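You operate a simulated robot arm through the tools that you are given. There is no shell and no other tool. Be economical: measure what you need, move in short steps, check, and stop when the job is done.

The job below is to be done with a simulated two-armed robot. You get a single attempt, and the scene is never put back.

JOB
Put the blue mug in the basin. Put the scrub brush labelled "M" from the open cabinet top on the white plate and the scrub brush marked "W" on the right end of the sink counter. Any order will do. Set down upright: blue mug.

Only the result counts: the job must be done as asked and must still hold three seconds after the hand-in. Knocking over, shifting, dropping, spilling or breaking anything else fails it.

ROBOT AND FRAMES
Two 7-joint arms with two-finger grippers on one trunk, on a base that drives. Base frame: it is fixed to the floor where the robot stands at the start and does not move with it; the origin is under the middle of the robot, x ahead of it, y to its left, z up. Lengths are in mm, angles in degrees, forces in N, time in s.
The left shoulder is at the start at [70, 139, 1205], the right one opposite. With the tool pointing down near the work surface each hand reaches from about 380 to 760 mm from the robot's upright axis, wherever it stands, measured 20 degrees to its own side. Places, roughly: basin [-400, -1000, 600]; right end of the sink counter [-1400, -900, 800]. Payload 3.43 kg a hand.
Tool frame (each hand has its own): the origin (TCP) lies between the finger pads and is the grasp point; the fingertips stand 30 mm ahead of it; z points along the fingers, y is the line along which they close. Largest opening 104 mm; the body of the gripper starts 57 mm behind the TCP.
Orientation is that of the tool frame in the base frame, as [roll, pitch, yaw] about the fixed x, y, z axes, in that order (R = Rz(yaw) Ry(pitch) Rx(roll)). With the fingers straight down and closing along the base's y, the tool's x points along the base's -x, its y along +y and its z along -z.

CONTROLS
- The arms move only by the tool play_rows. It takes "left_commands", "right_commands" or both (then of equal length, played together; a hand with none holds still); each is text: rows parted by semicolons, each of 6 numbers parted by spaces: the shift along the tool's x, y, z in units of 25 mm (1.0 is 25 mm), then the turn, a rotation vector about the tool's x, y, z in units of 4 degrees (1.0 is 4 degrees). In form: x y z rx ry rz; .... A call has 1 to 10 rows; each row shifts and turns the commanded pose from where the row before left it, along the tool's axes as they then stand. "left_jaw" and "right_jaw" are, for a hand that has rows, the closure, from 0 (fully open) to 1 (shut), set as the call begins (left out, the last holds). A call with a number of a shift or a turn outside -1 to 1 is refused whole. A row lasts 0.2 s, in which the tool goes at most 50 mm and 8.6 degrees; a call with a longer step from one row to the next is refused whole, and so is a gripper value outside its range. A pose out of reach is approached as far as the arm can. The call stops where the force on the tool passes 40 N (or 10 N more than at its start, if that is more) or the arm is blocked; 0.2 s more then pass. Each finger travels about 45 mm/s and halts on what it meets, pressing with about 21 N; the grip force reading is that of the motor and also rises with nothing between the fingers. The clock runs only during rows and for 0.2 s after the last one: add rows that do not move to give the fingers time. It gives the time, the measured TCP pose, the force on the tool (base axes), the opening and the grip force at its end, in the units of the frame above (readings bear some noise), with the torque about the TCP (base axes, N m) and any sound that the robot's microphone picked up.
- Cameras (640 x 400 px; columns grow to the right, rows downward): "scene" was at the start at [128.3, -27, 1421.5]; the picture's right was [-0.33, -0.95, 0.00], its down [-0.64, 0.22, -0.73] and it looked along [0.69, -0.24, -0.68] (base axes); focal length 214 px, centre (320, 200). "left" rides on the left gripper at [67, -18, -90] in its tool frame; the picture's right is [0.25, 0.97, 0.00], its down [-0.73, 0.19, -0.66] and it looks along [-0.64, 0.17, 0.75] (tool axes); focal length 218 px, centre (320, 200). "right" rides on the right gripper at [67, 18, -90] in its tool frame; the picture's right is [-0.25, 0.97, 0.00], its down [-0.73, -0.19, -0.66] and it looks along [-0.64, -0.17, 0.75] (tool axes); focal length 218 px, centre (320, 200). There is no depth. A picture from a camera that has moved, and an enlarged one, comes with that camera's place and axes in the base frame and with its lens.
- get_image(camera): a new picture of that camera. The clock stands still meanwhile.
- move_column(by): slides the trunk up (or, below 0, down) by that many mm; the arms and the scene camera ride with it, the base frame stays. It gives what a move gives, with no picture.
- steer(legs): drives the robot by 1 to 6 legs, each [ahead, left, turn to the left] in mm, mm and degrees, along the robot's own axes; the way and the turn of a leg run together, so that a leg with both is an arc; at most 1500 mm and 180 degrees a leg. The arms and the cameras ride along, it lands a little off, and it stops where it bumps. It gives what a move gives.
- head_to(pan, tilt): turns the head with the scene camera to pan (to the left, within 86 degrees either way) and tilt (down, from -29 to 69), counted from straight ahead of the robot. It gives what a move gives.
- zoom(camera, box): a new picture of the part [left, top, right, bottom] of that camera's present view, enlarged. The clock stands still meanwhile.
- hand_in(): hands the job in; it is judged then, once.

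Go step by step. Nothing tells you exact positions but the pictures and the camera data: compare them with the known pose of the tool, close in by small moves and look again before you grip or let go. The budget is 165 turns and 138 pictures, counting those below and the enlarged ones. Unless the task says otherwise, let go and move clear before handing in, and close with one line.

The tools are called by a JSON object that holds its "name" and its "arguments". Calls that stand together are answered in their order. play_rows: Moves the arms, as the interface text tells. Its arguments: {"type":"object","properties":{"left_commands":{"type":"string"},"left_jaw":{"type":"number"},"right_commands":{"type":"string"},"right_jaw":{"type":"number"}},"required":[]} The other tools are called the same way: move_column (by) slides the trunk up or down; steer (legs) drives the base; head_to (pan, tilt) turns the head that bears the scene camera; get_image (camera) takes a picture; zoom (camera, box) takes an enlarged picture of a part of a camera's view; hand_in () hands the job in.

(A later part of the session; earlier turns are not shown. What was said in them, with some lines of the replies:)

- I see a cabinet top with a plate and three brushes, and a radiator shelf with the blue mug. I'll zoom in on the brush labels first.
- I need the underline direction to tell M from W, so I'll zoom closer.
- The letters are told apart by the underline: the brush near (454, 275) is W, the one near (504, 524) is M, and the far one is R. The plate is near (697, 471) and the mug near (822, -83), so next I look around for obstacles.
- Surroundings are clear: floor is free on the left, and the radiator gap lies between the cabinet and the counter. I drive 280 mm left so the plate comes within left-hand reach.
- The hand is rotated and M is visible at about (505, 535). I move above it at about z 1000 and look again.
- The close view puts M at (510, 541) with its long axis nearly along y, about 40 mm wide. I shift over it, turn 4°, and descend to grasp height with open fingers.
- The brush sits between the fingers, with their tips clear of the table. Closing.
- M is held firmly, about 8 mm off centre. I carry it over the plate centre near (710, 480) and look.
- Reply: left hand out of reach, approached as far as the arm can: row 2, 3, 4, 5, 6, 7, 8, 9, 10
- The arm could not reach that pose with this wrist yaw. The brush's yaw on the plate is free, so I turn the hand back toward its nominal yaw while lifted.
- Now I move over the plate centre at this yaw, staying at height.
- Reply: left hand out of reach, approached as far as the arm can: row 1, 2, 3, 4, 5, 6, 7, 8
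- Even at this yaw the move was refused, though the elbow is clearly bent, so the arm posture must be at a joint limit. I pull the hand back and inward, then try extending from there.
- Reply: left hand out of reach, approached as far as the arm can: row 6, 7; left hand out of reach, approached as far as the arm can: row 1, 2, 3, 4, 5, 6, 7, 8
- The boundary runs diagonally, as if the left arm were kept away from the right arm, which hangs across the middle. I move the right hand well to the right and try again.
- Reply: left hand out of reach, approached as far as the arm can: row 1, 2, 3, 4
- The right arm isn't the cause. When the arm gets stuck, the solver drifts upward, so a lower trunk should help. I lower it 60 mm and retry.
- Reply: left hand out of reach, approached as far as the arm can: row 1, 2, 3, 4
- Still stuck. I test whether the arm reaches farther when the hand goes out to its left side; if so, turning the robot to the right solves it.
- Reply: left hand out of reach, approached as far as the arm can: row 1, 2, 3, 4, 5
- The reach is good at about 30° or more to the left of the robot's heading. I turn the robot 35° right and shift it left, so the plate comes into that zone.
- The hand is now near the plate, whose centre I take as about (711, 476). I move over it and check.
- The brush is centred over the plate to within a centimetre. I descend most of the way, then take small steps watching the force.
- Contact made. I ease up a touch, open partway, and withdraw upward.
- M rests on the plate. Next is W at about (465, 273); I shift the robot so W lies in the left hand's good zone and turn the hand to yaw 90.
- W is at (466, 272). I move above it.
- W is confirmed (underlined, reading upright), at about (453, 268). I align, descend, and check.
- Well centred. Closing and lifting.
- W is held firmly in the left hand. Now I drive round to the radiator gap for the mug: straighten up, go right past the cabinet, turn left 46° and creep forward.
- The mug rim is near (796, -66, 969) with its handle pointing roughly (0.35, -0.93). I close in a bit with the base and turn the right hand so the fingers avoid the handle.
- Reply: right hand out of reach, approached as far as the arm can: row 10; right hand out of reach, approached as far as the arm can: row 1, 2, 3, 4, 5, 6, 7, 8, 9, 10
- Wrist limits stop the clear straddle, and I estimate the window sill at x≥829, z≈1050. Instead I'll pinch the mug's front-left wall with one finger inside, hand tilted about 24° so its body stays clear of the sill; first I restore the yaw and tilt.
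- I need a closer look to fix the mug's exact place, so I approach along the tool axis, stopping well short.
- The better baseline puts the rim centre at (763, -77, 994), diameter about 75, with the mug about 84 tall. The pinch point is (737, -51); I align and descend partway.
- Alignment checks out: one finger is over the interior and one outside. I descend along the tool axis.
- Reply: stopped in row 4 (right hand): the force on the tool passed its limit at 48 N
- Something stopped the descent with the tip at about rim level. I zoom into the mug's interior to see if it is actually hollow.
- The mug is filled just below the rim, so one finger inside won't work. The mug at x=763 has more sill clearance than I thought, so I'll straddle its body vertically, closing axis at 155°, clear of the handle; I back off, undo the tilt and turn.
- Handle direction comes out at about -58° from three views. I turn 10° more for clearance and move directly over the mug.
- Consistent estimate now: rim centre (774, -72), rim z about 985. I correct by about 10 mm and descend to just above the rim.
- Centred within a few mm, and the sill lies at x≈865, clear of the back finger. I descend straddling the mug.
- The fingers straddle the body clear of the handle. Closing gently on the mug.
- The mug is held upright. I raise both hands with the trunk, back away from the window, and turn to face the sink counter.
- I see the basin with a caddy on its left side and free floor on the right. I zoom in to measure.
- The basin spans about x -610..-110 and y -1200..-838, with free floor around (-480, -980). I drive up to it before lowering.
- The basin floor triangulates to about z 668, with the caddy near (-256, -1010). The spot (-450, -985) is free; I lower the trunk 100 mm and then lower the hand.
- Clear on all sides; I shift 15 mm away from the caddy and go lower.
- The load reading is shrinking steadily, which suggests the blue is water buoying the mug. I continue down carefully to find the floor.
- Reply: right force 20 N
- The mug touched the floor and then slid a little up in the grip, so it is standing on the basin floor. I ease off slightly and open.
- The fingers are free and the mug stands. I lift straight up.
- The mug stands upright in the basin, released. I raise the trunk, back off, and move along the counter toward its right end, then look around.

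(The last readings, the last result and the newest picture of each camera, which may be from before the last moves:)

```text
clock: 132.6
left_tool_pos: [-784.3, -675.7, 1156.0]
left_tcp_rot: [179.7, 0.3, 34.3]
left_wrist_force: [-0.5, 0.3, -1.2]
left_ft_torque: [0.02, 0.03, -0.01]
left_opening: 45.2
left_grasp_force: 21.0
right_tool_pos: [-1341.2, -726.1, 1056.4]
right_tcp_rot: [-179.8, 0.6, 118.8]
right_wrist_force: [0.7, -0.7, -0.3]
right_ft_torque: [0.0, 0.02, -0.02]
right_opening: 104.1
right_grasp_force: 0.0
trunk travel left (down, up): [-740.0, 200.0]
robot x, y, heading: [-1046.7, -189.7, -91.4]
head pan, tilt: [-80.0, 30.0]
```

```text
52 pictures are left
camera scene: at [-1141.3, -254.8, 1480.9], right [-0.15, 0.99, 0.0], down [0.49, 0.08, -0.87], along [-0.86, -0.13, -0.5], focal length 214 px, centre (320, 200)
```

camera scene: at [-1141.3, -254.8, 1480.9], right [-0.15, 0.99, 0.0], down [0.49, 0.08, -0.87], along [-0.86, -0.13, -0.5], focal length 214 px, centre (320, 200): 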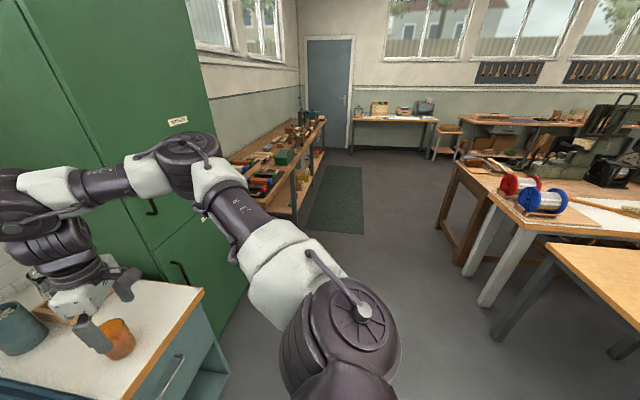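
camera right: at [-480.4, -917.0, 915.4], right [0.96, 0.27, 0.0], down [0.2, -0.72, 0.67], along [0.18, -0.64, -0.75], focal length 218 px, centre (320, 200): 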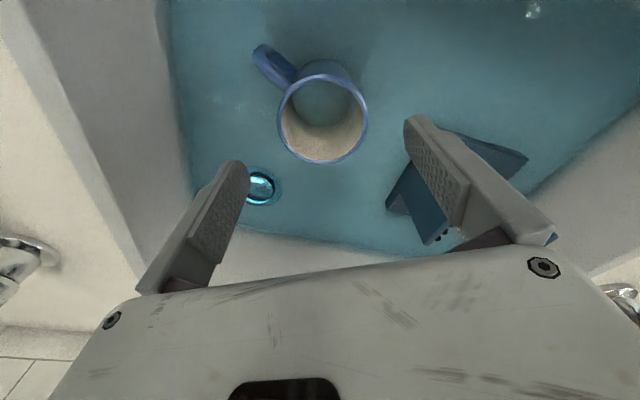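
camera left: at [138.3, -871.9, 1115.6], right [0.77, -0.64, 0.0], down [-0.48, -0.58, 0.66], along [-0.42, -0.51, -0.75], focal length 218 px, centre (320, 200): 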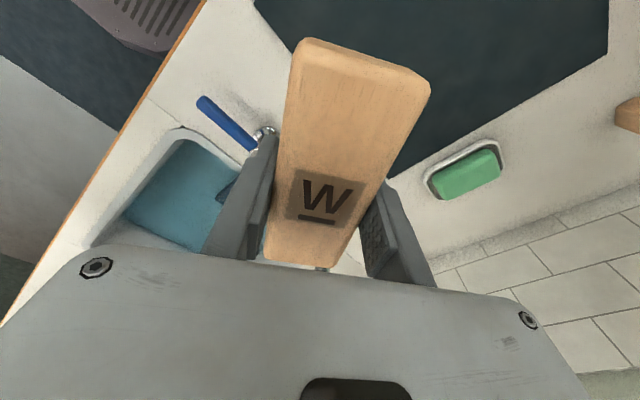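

The aisle is free, so I turn to heading -150 and approach; the left hand then comes over the right end of the counter.

{"name": "steer", "arguments": {"legs": [[0, 0, -58.6], [150, 160, 0]]}}

{"name": "head_to", "arguments": {"pan": 35, "tilt": 40}}

{"name": "get_image", "arguments": {"camera": "scene"}}

{"name": "get_image", "arguments": {"camera": "left"}}

```text
clock: 136.9
left_tool_pos: [-1386.8, -879.0, 1158.1]
left_tcp_rot: [179.7, 0.3, -25.1]
left_wrist_force: [-0.5, -0.4, -0.9]
left_ft_torque: [-0.02, 0.01, 0.03]
left_opening: 45.6
left_grasp_force: 20.6
right_tool_pos: [-1711.6, -422.5, 1056.5]
right_tcp_rot: [-179.7, 0.7, 59.3]
right_wrist_force: [-0.1, 1.1, -1.2]
right_ft_torque: [0.0, 0.0, -0.02]
right_opening: 104.1
right_grasp_force: 0.0
trunk travel left (down, up): [-740.0, 200.0]
robot x, y, heading: [-1101.2, -406.4, -150.7]
head pan, tilt: [-80.0, 30.0]
```

```text
clock: 138.9
left_tool_pos: [-1386.0, -879.6, 1158.1]
left_tcp_rot: [179.8, 0.3, -25.2]
left_wrist_force: [0.1, 0.7, -0.4]
left_ft_torque: [0.0, 0.0, 0.03]
left_opening: 45.4
left_grasp_force: 20.7
right_tool_pos: [-1712.2, -424.5, 1056.6]
right_tcp_rot: [-179.8, 0.6, 59.3]
right_wrist_force: [0.0, 0.1, -0.4]
right_ft_torque: [-0.02, 0.01, -0.01]
right_opening: 104.1
right_grasp_force: 0.1
trunk travel left (down, up): [-740.0, 200.0]
robot x, y, heading: [-1102.9, -405.5, -150.8]
head pan, tilt: [35.0, 40.0]
```

```text
51 pictures are left
camera scene: at [-1185.3, -505.7, 1465.5], right [-0.9, 0.44, 0.0], down [0.28, 0.58, -0.77], along [-0.33, -0.69, -0.64], focal length 214 px, centre (320, 200)
```

scene: 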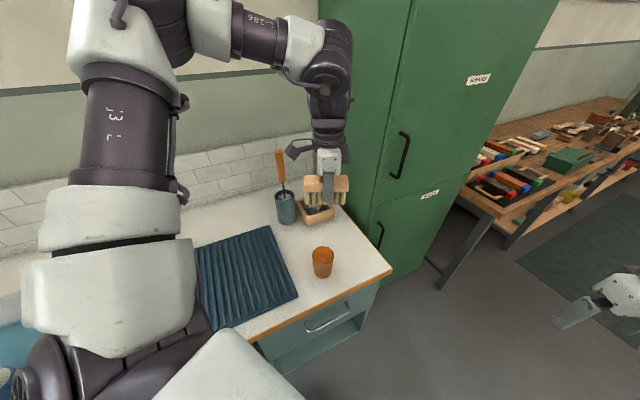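

```text
50 pictures are left
camera left: at [-1318.7, -894.2, 1245.8], right [-0.18, -0.98, 0.0], down [-0.74, 0.14, 0.66], along [-0.65, 0.12, -0.75], focal length 218 px, centre (320, 200)
```

left: 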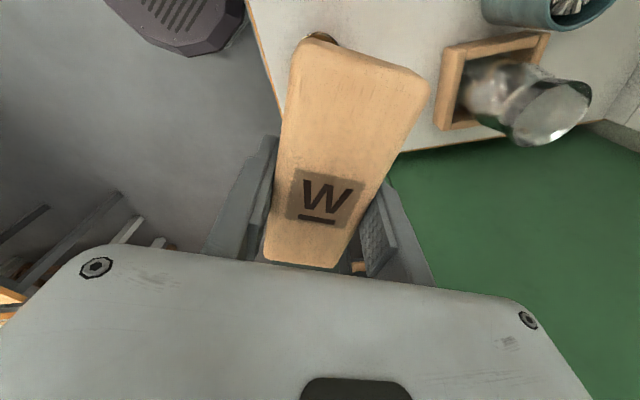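

The counter's right end is at x≈-1596 with its front edge at y≈-780; the glass is near (-1358, -852) and the jar box behind y≈-1091. I'll set W at about (-1440, -955), which is clear.

{"name": "steer", "arguments": {"legs": [[60, 0, 0]]}}

{"name": "play_rows", "arguments": {"left_commands": "0.24 0.56 0 0 0 0;0.24 0.56 0 0 0 0;0.23 0.56 0 0 0 0"}}

{"name": "move_column", "arguments": {"by": -200}}

{"name": "get_image", "arguments": {"camera": "scene"}}

{"name": "get_image", "arguments": {"camera": "left"}}

```text
clock: 139.8
left_tool_pos: [-1434.5, -906.3, 1159.4]
left_tcp_rot: [179.5, 0.5, -25.3]
left_wrist_force: [1.5, -0.7, -1.2]
left_ft_torque: [0.01, 0.06, -0.01]
left_opening: 45.7
left_grasp_force: 21.5
right_tool_pos: [-1758.8, -449.1, 1059.0]
right_tcp_rot: [-179.6, 0.9, 59.3]
right_wrist_force: [0.0, 0.7, 0.3]
right_ft_torque: [-0.04, 0.05, 0.0]
right_opening: 103.9
right_grasp_force: 0.1
trunk travel left (down, up): [-740.0, 200.0]
robot x, y, heading: [-1156.2, -432.6, -151.0]
head pan, tilt: [35.0, 40.0]
```

```text
clock: 140.6
left_tool_pos: [-1442.3, -956.5, 1154.9]
left_tcp_rot: [180.0, 0.3, -25.4]
left_wrist_force: [-0.3, 0.3, -1.5]
left_ft_torque: [0.04, 0.02, -0.02]
left_opening: 45.6
left_grasp_force: 20.7
right_tool_pos: [-1765.0, -453.1, 1054.8]
right_tcp_rot: [-179.8, 0.4, 59.2]
right_wrist_force: [-1.0, 0.3, -0.4]
right_ft_torque: [0.02, -0.01, -0.01]
right_opening: 104.0
right_grasp_force: 0.1
trunk travel left (down, up): [-740.0, 200.0]
robot x, y, heading: [-1156.7, -432.7, -150.7]
head pan, tilt: [35.0, 40.0]
```

```text
clock: 142.8
left_tool_pos: [-1440.7, -954.9, 956.6]
left_tcp_rot: [179.8, 0.3, -25.3]
left_wrist_force: [0.6, -0.3, -1.2]
left_ft_torque: [-0.01, 0.04, -0.02]
left_opening: 45.5
left_grasp_force: 20.8
right_tool_pos: [-1763.7, -452.8, 856.4]
right_tcp_rot: [-179.7, 0.6, 59.2]
right_wrist_force: [0.3, 0.5, 0.3]
right_ft_torque: [-0.01, 0.0, 0.01]
right_opening: 104.0
right_grasp_force: 0.0
trunk travel left (down, up): [-540.0, 400.0]
robot x, y, heading: [-1157.3, -432.9, -151.0]
head pan, tilt: [35.0, 40.0]
```

```text
49 pictures are left
camera scene: at [-1236.6, -534.2, 1265.6], right [-0.9, 0.44, 0.0], down [0.28, 0.58, -0.77], along [-0.33, -0.69, -0.64], focal length 214 px, centre (320, 200)
```

scene: 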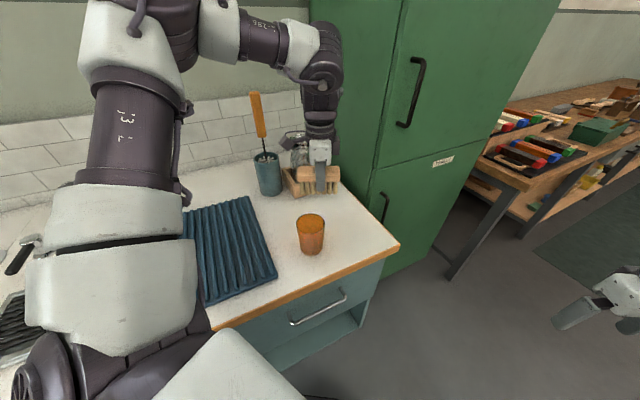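

```text
48 pictures are left
camera left: at [-1373.0, -969.2, 1045.2], right [-0.18, -0.98, 0.0], down [-0.74, 0.14, 0.66], along [-0.65, 0.12, -0.75], focal length 218 px, centre (320, 200)
```

left: 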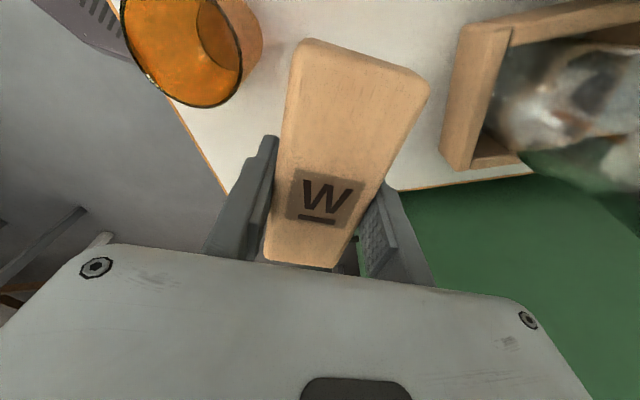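

The drop zone is clear: about 75 mm to the box and 50+ mm to the glass. I lower most of the way, then go in small steps.

{"name": "play_rows", "arguments": {"left_commands": "0 0 0.7 0 0 0;0 0 0.7 0 0 0;0 0 0.7 0 0 0;0 0 0.7 0 0 0;0 0 0.4 0 0 0;0 0 0.3 0 0 0"}}

{"name": "zoom", "arguments": {"camera": "scene", "box": [240, 140, 400, 270]}}

```text
clock: 144.2
left_tool_pos: [-1442.5, -955.7, 868.8]
left_tcp_rot: [179.7, 0.2, -25.3]
left_wrist_force: [0.2, 0.1, -1.2]
left_ft_torque: [-0.04, 0.02, -0.02]
left_opening: 45.5
left_grasp_force: 20.9
right_tool_pos: [-1763.8, -451.4, 855.5]
right_tcp_rot: [-179.9, 0.6, 59.2]
right_wrist_force: [0.6, -0.6, 0.0]
right_ft_torque: [-0.02, 0.0, -0.02]
right_opening: 103.9
right_grasp_force: 0.1
trunk travel left (down, up): [-540.0, 400.0]
robot x, y, heading: [-1155.4, -434.7, -151.0]
head pan, tilt: [35.0, 40.0]
```

```text
3.08 times, centred on (320, 205) of scene
camera zoom: at [-1236.8, -534.5, 1265.5], right [-0.9, 0.44, 0.0], down [0.28, 0.58, -0.77], along [-0.33, -0.69, -0.64], focal length 660 px, centre (320, 185)
```

zoom: 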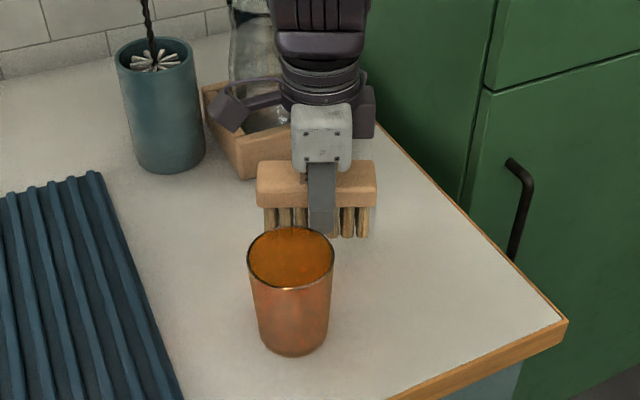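

{"name": "play_rows", "arguments": {"left_commands": "0 0 0.15 0 0 0;0 0 0.15 0 0 0;0 0 0.15 0 0 0"}}

{"name": "play_rows", "arguments": {"left_commands": "0 0 0.12 0 0 0;0 0 0.12 0 0 0"}}

{"name": "zoom", "arguments": {"camera": "scene", "box": [240, 140, 400, 270]}}

```text
clock: 145.0
left_tool_pos: [-1442.0, -957.5, 856.3]
left_tcp_rot: [179.7, 0.3, -25.3]
left_wrist_force: [-0.5, 0.2, -1.2]
left_ft_torque: [-0.02, 0.03, -0.01]
left_opening: 45.2
left_grasp_force: 20.5
right_tool_pos: [-1763.1, -452.8, 855.4]
right_tcp_rot: [-179.8, 0.6, 59.2]
right_wrist_force: [-0.6, 0.0, -0.4]
right_ft_torque: [0.01, -0.01, 0.01]
right_opening: 104.0
right_grasp_force: 0.1
trunk travel left (down, up): [-540.0, 400.0]
robot x, y, heading: [-1152.6, -430.2, -151.3]
head pan, tilt: [35.0, 40.0]
```

```text
clock: 145.6
left_tool_pos: [-1442.7, -956.0, 851.5]
left_tcp_rot: [179.8, 0.3, -25.3]
left_wrist_force: [0.9, 0.1, -0.8]
left_ft_torque: [0.0, 0.01, 0.01]
left_opening: 45.8
left_grasp_force: 21.0
right_tool_pos: [-1764.6, -451.1, 856.5]
right_tcp_rot: [-179.8, 0.6, 59.2]
right_wrist_force: [0.0, 0.0, 0.3]
right_ft_torque: [0.01, 0.04, 0.0]
right_opening: 103.9
right_grasp_force: 0.0
trunk travel left (down, up): [-540.0, 400.0]
robot x, y, heading: [-1156.7, -433.7, -150.8]
head pan, tilt: [35.0, 40.0]
```

```text
3.08 times, centred on (320, 205) of scene
camera zoom: at [-1236.9, -534.3, 1265.5], right [-0.9, 0.44, 0.0], down [0.28, 0.58, -0.77], along [-0.33, -0.69, -0.64], focal length 660 px, centre (320, 185)
```

zoom: 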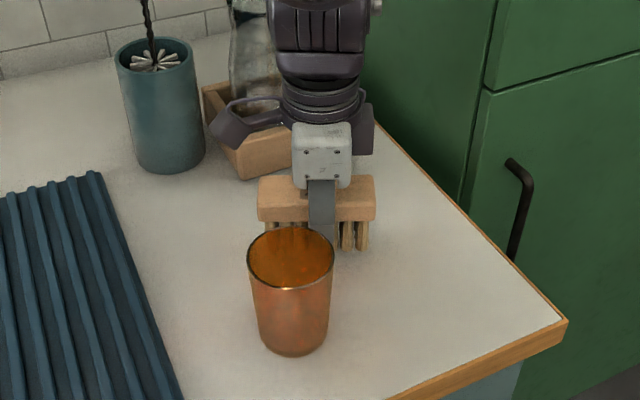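

{"name": "play_rows", "arguments": {"left_commands": "0 0 0.1 0 0 0;0 0 0.1 0 0 0"}}

{"name": "play_rows", "arguments": {"left_commands": "0 0 0.08 0 0 0;0 0 0.08 0 0 0"}}

```text
clock: 146.2
left_tool_pos: [-1442.1, -956.3, 846.5]
left_tcp_rot: [179.7, 0.3, -25.4]
left_wrist_force: [0.2, 0.2, -1.6]
left_ft_torque: [-0.02, 0.01, -0.01]
left_opening: 45.5
left_grasp_force: 20.3
right_tool_pos: [-1764.7, -451.6, 857.6]
right_tcp_rot: [-179.8, 0.6, 59.2]
right_wrist_force: [-0.2, -0.1, -0.1]
right_ft_torque: [-0.04, -0.03, 0.0]
right_opening: 104.0
right_grasp_force: 0.1
trunk travel left (down, up): [-540.0, 400.0]
robot x, y, heading: [-1154.7, -435.0, -150.7]
head pan, tilt: [35.0, 40.0]
```

```text
clock: 146.8
left_tool_pos: [-1442.9, -955.4, 841.9]
left_tcp_rot: [179.8, 0.3, -25.4]
left_wrist_force: [-0.7, -0.2, -1.4]
left_ft_torque: [-0.06, 0.02, -0.01]
left_opening: 45.6
left_grasp_force: 20.5
right_tool_pos: [-1764.3, -451.1, 856.5]
right_tcp_rot: [-179.9, 0.6, 59.2]
right_wrist_force: [0.2, 0.7, 0.0]
right_ft_torque: [0.03, -0.06, 0.0]
right_opening: 104.1
right_grasp_force: 0.0
trunk travel left (down, up): [-540.0, 400.0]
robot x, y, heading: [-1150.2, -432.1, -151.1]
head pan, tilt: [35.0, 40.0]
```

{"name": "play_rows", "arguments": {"left_commands": "0 0 0.08 0 0 0;0 0 0.08 0 0 0"}}

{"name": "zoom", "arguments": {"camera": "scene", "box": [280, 160, 360, 220]}}

```text
clock: 147.4
left_tool_pos: [-1442.3, -956.7, 838.2]
left_tcp_rot: [179.9, 0.3, -25.3]
left_wrist_force: [-0.1, 0.3, -1.0]
left_ft_torque: [-0.01, 0.0, 0.02]
left_opening: 45.4
left_grasp_force: 21.6
right_tool_pos: [-1764.1, -451.9, 855.8]
right_tcp_rot: [-179.7, 0.6, 59.2]
right_wrist_force: [0.3, -0.2, 0.2]
right_ft_torque: [0.0, 0.01, 0.02]
right_opening: 103.9
right_grasp_force: 0.0
trunk travel left (down, up): [-540.0, 400.0]
robot x, y, heading: [-1159.1, -434.6, -151.0]
head pan, tilt: [35.0, 40.0]
```

```text
6.67 times, centred on (320, 190) of scene
camera zoom: at [-1236.8, -534.3, 1265.5], right [-0.9, 0.44, 0.0], down [0.28, 0.58, -0.77], along [-0.33, -0.69, -0.64], focal length 1430 px, centre (320, 267)
```

zoom: 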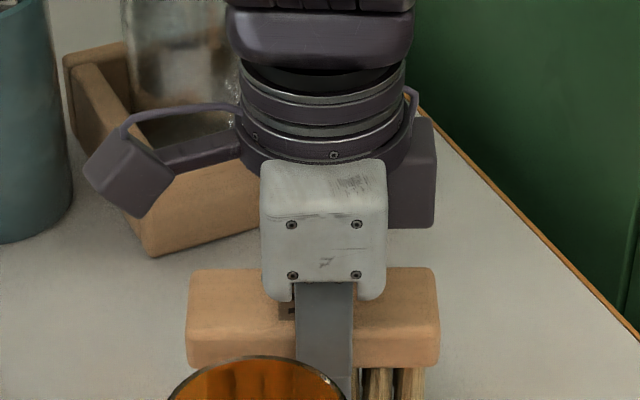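

{"name": "play_rows", "arguments": {"left_commands": "0 0 0.08 0 0 0;0 0 0.08 0 0 0"}}

{"name": "play_rows", "arguments": {"left_commands": "0 0 0.08 0 0 0"}}

{"name": "get_image", "arguments": {"camera": "scene"}}

```text
clock: 148.0
left_tool_pos: [-1441.6, -956.0, 835.4]
left_tcp_rot: [179.8, 0.4, -25.3]
left_wrist_force: [0.2, 0.0, -1.1]
left_ft_torque: [0.01, 0.02, -0.01]
left_opening: 45.3
left_grasp_force: 20.4
right_tool_pos: [-1763.5, -453.2, 856.0]
right_tcp_rot: [-179.8, 0.6, 59.1]
right_wrist_force: [0.3, 0.9, 0.6]
right_ft_torque: [-0.02, 0.0, -0.03]
right_opening: 103.7
right_grasp_force: 0.0
trunk travel left (down, up): [-540.0, 400.0]
robot x, y, heading: [-1155.5, -435.2, -150.9]
head pan, tilt: [35.0, 40.0]
```

```text
clock: 148.4
left_tool_pos: [-1441.1, -954.6, 832.8]
left_tcp_rot: [179.8, 0.3, -25.2]
left_wrist_force: [0.0, 0.8, -1.8]
left_ft_torque: [0.04, -0.01, 0.01]
left_opening: 45.5
left_grasp_force: 21.1
right_tool_pos: [-1763.7, -452.5, 855.2]
right_tcp_rot: [-179.8, 0.7, 59.2]
right_wrist_force: [-0.9, 1.5, -0.1]
right_ft_torque: [-0.01, -0.01, 0.05]
right_opening: 104.2
right_grasp_force: 0.1
trunk travel left (down, up): [-540.0, 400.0]
robot x, y, heading: [-1156.8, -432.8, -151.0]
head pan, tilt: [35.0, 40.0]
```

```text
44 pictures are left
camera scene: at [-1236.8, -534.3, 1265.5], right [-0.9, 0.44, 0.0], down [0.28, 0.58, -0.77], along [-0.33, -0.69, -0.64], focal length 214 px, centre (320, 200)
```

scene: 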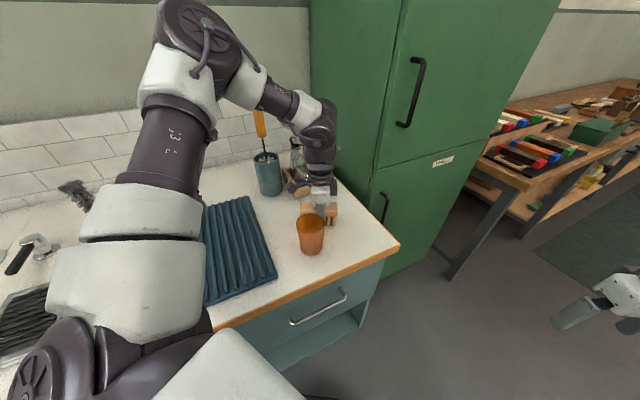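

{"name": "play_rows", "arguments": {"left_commands": "0 0 0.08 0 0 0;0 0 0.08 0 0 0"}}

{"name": "play_rows", "arguments": {"left_commands": "0 0 0.08 0 0 0;0 0 0.08 0 0 0"}}

```text
clock: 149.0
left_tool_pos: [-1442.4, -954.6, 829.7]
left_tcp_rot: [179.8, 0.3, -25.3]
left_wrist_force: [0.6, -1.7, 5.4]
left_ft_torque: [-0.13, -0.35, -0.06]
left_opening: 45.1
left_grasp_force: 21.0
right_tool_pos: [-1763.4, -451.9, 855.4]
right_tcp_rot: [-179.7, 0.7, 59.2]
right_wrist_force: [0.5, -0.1, -0.5]
right_ft_torque: [0.01, 0.01, 0.0]
right_opening: 103.9
right_grasp_force: 0.1
trunk travel left (down, up): [-540.0, 400.0]
robot x, y, heading: [-1153.3, -436.7, -150.9]
head pan, tilt: [35.0, 40.0]
```

```text
clock: 149.6
left_tool_pos: [-1442.9, -953.4, 827.4]
left_tcp_rot: [179.5, 0.5, -25.2]
left_wrist_force: [3.0, -5.7, 25.2]
left_ft_torque: [0.17, 0.02, 0.0]
left_opening: 45.9
left_grasp_force: 20.9
right_tool_pos: [-1762.8, -450.5, 857.8]
right_tcp_rot: [-179.7, 0.8, 59.2]
right_wrist_force: [0.7, 1.1, 0.7]
right_ft_torque: [-0.02, 0.0, 0.02]
right_opening: 104.0
right_grasp_force: 0.0
trunk travel left (down, up): [-540.0, 400.0]
robot x, y, heading: [-1154.8, -432.9, -151.0]
head pan, tilt: [35.0, 40.0]
```

Contact with the counter. I ease up 2 mm, open partway, and withdraw.

{"name": "play_rows", "arguments": {"left_commands": "0 0 -0.1 0 0 0;0 0 0 0 0 0"}}

{"name": "play_rows", "arguments": {"left_commands": "0 0 0 0 0 0;0 0 0 0 0 0;0 0 0 0 0 0", "left_jaw": 0.35}}

{"name": "play_rows", "arguments": {"left_commands": "0 0 -0.3 0 0 0;0 0 -0.6 0 0 0;0 0 -0.8 0 0 0;0 0 -0.8 0 0 0;0 0 -0.8 0 0 0;0 0 -0.8 0 0 0"}}

{"name": "get_image", "arguments": {"camera": "left"}}

{"name": "zoom", "arguments": {"camera": "scene", "box": [240, 140, 400, 270]}}

```text
clock: 150.2
left_tool_pos: [-1442.6, -954.1, 826.2]
left_tcp_rot: [179.8, 0.4, -25.3]
left_wrist_force: [-0.3, -5.1, 12.0]
left_ft_torque: [0.12, 0.5, 0.18]
left_opening: 45.4
left_grasp_force: 21.0
right_tool_pos: [-1763.6, -451.7, 855.9]
right_tcp_rot: [-179.8, 0.6, 59.3]
right_wrist_force: [0.5, 0.1, -0.1]
right_ft_torque: [0.01, 0.02, 0.02]
right_opening: 103.9
right_grasp_force: 0.2
trunk travel left (down, up): [-540.0, 400.0]
robot x, y, heading: [-1152.3, -433.3, -150.8]
head pan, tilt: [35.0, 40.0]
```

```text
clock: 151.0
left_tool_pos: [-1443.8, -953.7, 827.3]
left_tcp_rot: [179.9, 0.4, -25.2]
left_wrist_force: [-0.9, 0.5, 0.8]
left_ft_torque: [-0.02, -0.01, -0.01]
left_opening: 67.6
left_grasp_force: 0.1
right_tool_pos: [-1763.4, -452.3, 857.4]
right_tcp_rot: [-179.8, 0.6, 59.1]
right_wrist_force: [0.4, 1.0, 0.9]
right_ft_torque: [-0.02, 0.0, 0.0]
right_opening: 104.1
right_grasp_force: 0.0
trunk travel left (down, up): [-540.0, 400.0]
robot x, y, heading: [-1157.3, -429.9, -150.9]
head pan, tilt: [35.0, 40.0]
```

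```text
clock: 152.4
left_tool_pos: [-1441.5, -953.7, 929.6]
left_tcp_rot: [179.7, 0.4, -25.3]
left_wrist_force: [-0.7, 0.5, 0.1]
left_ft_torque: [-0.01, -0.02, 0.0]
left_opening: 67.7
left_grasp_force: 0.0
right_tool_pos: [-1762.8, -452.4, 858.0]
right_tcp_rot: [-179.8, 0.7, 59.2]
right_wrist_force: [0.7, 0.9, -0.4]
right_ft_torque: [-0.01, -0.02, -0.01]
right_opening: 104.0
right_grasp_force: 0.1
trunk travel left (down, up): [-540.0, 400.0]
robot x, y, heading: [-1152.6, -435.3, -151.0]
head pan, tilt: [35.0, 40.0]
```

```text
43 pictures are left
camera left: at [-1373.0, -967.6, 1018.2], right [-0.18, -0.98, 0.0], down [-0.74, 0.14, 0.66], along [-0.65, 0.12, -0.75], focal length 218 px, centre (320, 200)
```

left: 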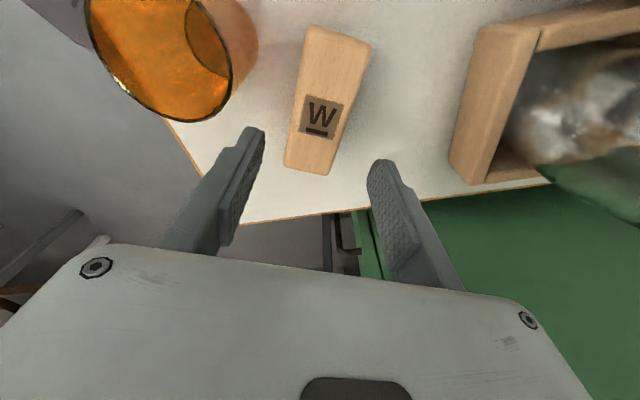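

```text
3.08 times, centred on (320, 205) of scene
camera zoom: at [-1236.4, -533.6, 1265.6], right [-0.9, 0.44, 0.0], down [0.28, 0.58, -0.77], along [-0.33, -0.69, -0.64], focal length 660 px, centre (320, 185)
```

zoom: 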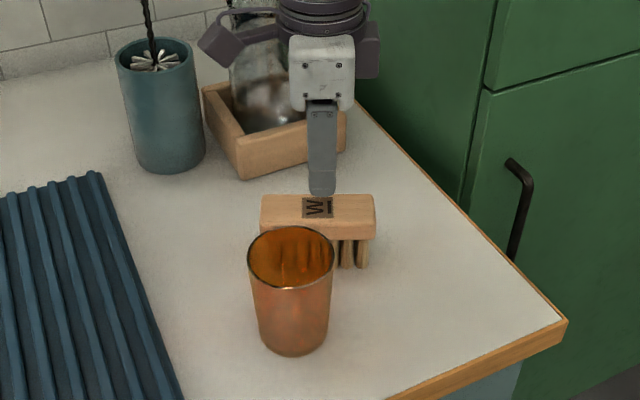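

W rests on the right end of the counter. I raise and back away, then check the mug once more.

{"name": "move_column", "arguments": {"by": 200}}

{"name": "steer", "arguments": {"legs": [[-150, -130, 0]]}}

{"name": "head_to", "arguments": {"pan": 80, "tilt": 30}}

{"name": "get_image", "arguments": {"camera": "scene"}}

```text
clock: 154.6
left_tool_pos: [-1441.5, -954.3, 1128.9]
left_tcp_rot: [179.8, 0.4, -25.3]
left_wrist_force: [-0.1, -0.4, 1.2]
left_ft_torque: [0.0, -0.02, -0.03]
left_opening: 67.7
left_grasp_force: 0.1
right_tool_pos: [-1764.7, -451.2, 1056.7]
right_tcp_rot: [-179.7, 0.6, 59.1]
right_wrist_force: [1.3, -0.5, 1.0]
right_ft_torque: [0.0, -0.03, -0.02]
right_opening: 103.8
right_grasp_force: 0.0
trunk travel left (down, up): [-740.0, 200.0]
robot x, y, heading: [-1154.0, -430.8, -150.9]
head pan, tilt: [35.0, 40.0]
```

```text
clock: 156.2
left_tool_pos: [-1374.1, -769.2, 1127.3]
left_tcp_rot: [179.9, 0.3, -25.2]
left_wrist_force: [0.0, -0.4, 1.1]
left_ft_torque: [0.05, 0.03, -0.01]
left_opening: 67.3
left_grasp_force: 0.1
right_tool_pos: [-1698.1, -265.7, 1056.2]
right_tcp_rot: [-179.7, 0.6, 59.3]
right_wrist_force: [-0.5, -0.6, -0.7]
right_ft_torque: [0.01, 0.01, -0.02]
right_opening: 104.1
right_grasp_force: 0.1
trunk travel left (down, up): [-740.0, 200.0]
robot x, y, heading: [-1087.9, -243.7, -150.7]
head pan, tilt: [35.0, 40.0]
```

```text
clock: 157.3
left_tool_pos: [-1373.7, -766.3, 1127.6]
left_tcp_rot: [-180.0, 0.3, -25.1]
left_wrist_force: [0.1, -0.2, 0.2]
left_ft_torque: [0.01, 0.0, 0.02]
left_opening: 67.4
left_grasp_force: 0.1
right_tool_pos: [-1696.1, -264.8, 1055.9]
right_tcp_rot: [-179.8, 0.5, 59.3]
right_wrist_force: [-0.7, -0.2, 0.0]
right_ft_torque: [0.0, -0.02, 0.02]
right_opening: 103.8
right_grasp_force: 0.0
trunk travel left (down, up): [-740.0, 200.0]
robot x, y, heading: [-1088.3, -244.2, -150.8]
head pan, tilt: [80.0, 30.0]
```

```text
41 pictures are left
camera scene: at [-1102.7, -355.5, 1480.8], right [-0.94, -0.33, 0.0], down [-0.16, 0.47, -0.87], along [0.28, -0.82, -0.5], focal length 214 px, centre (320, 200)
```

scene: 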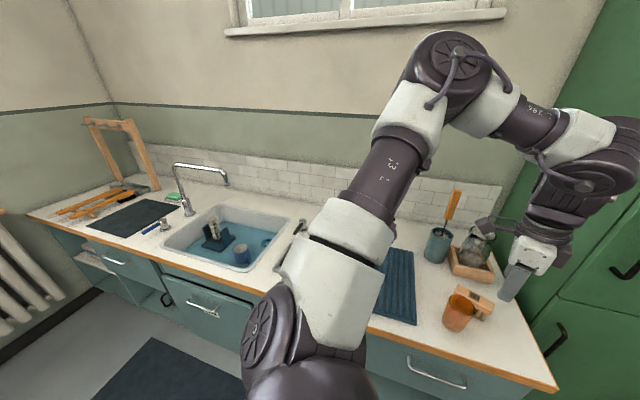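

{"name": "zoom", "arguments": {"camera": "scene", "box": [160, 190, 300, 280]}}

```text
4.44 times, centred on (230, 235) of scene
camera zoom: at [-1102.7, -355.5, 1480.8], right [-0.94, -0.33, 0.0], down [-0.16, 0.47, -0.87], along [0.28, -0.82, -0.5], focal length 953 px, centre (720, 44)
```

zoom: 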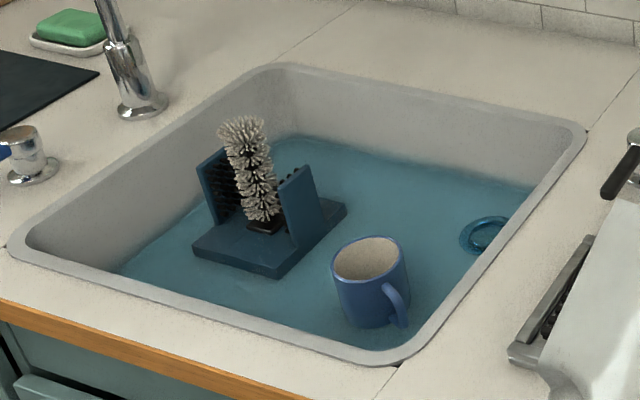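

The mug stands upright in the basin, M is on the plate, W is on the right end of the counter, and both hands are clear. Handing in.

{"name": "hand_in", "arguments": {}}

```text
The job is handed in.
```

The job is handed in: the blue mug is upright in the basin, brush "M" is on the white plate, and brush "W" is on the right end of the sink counter.
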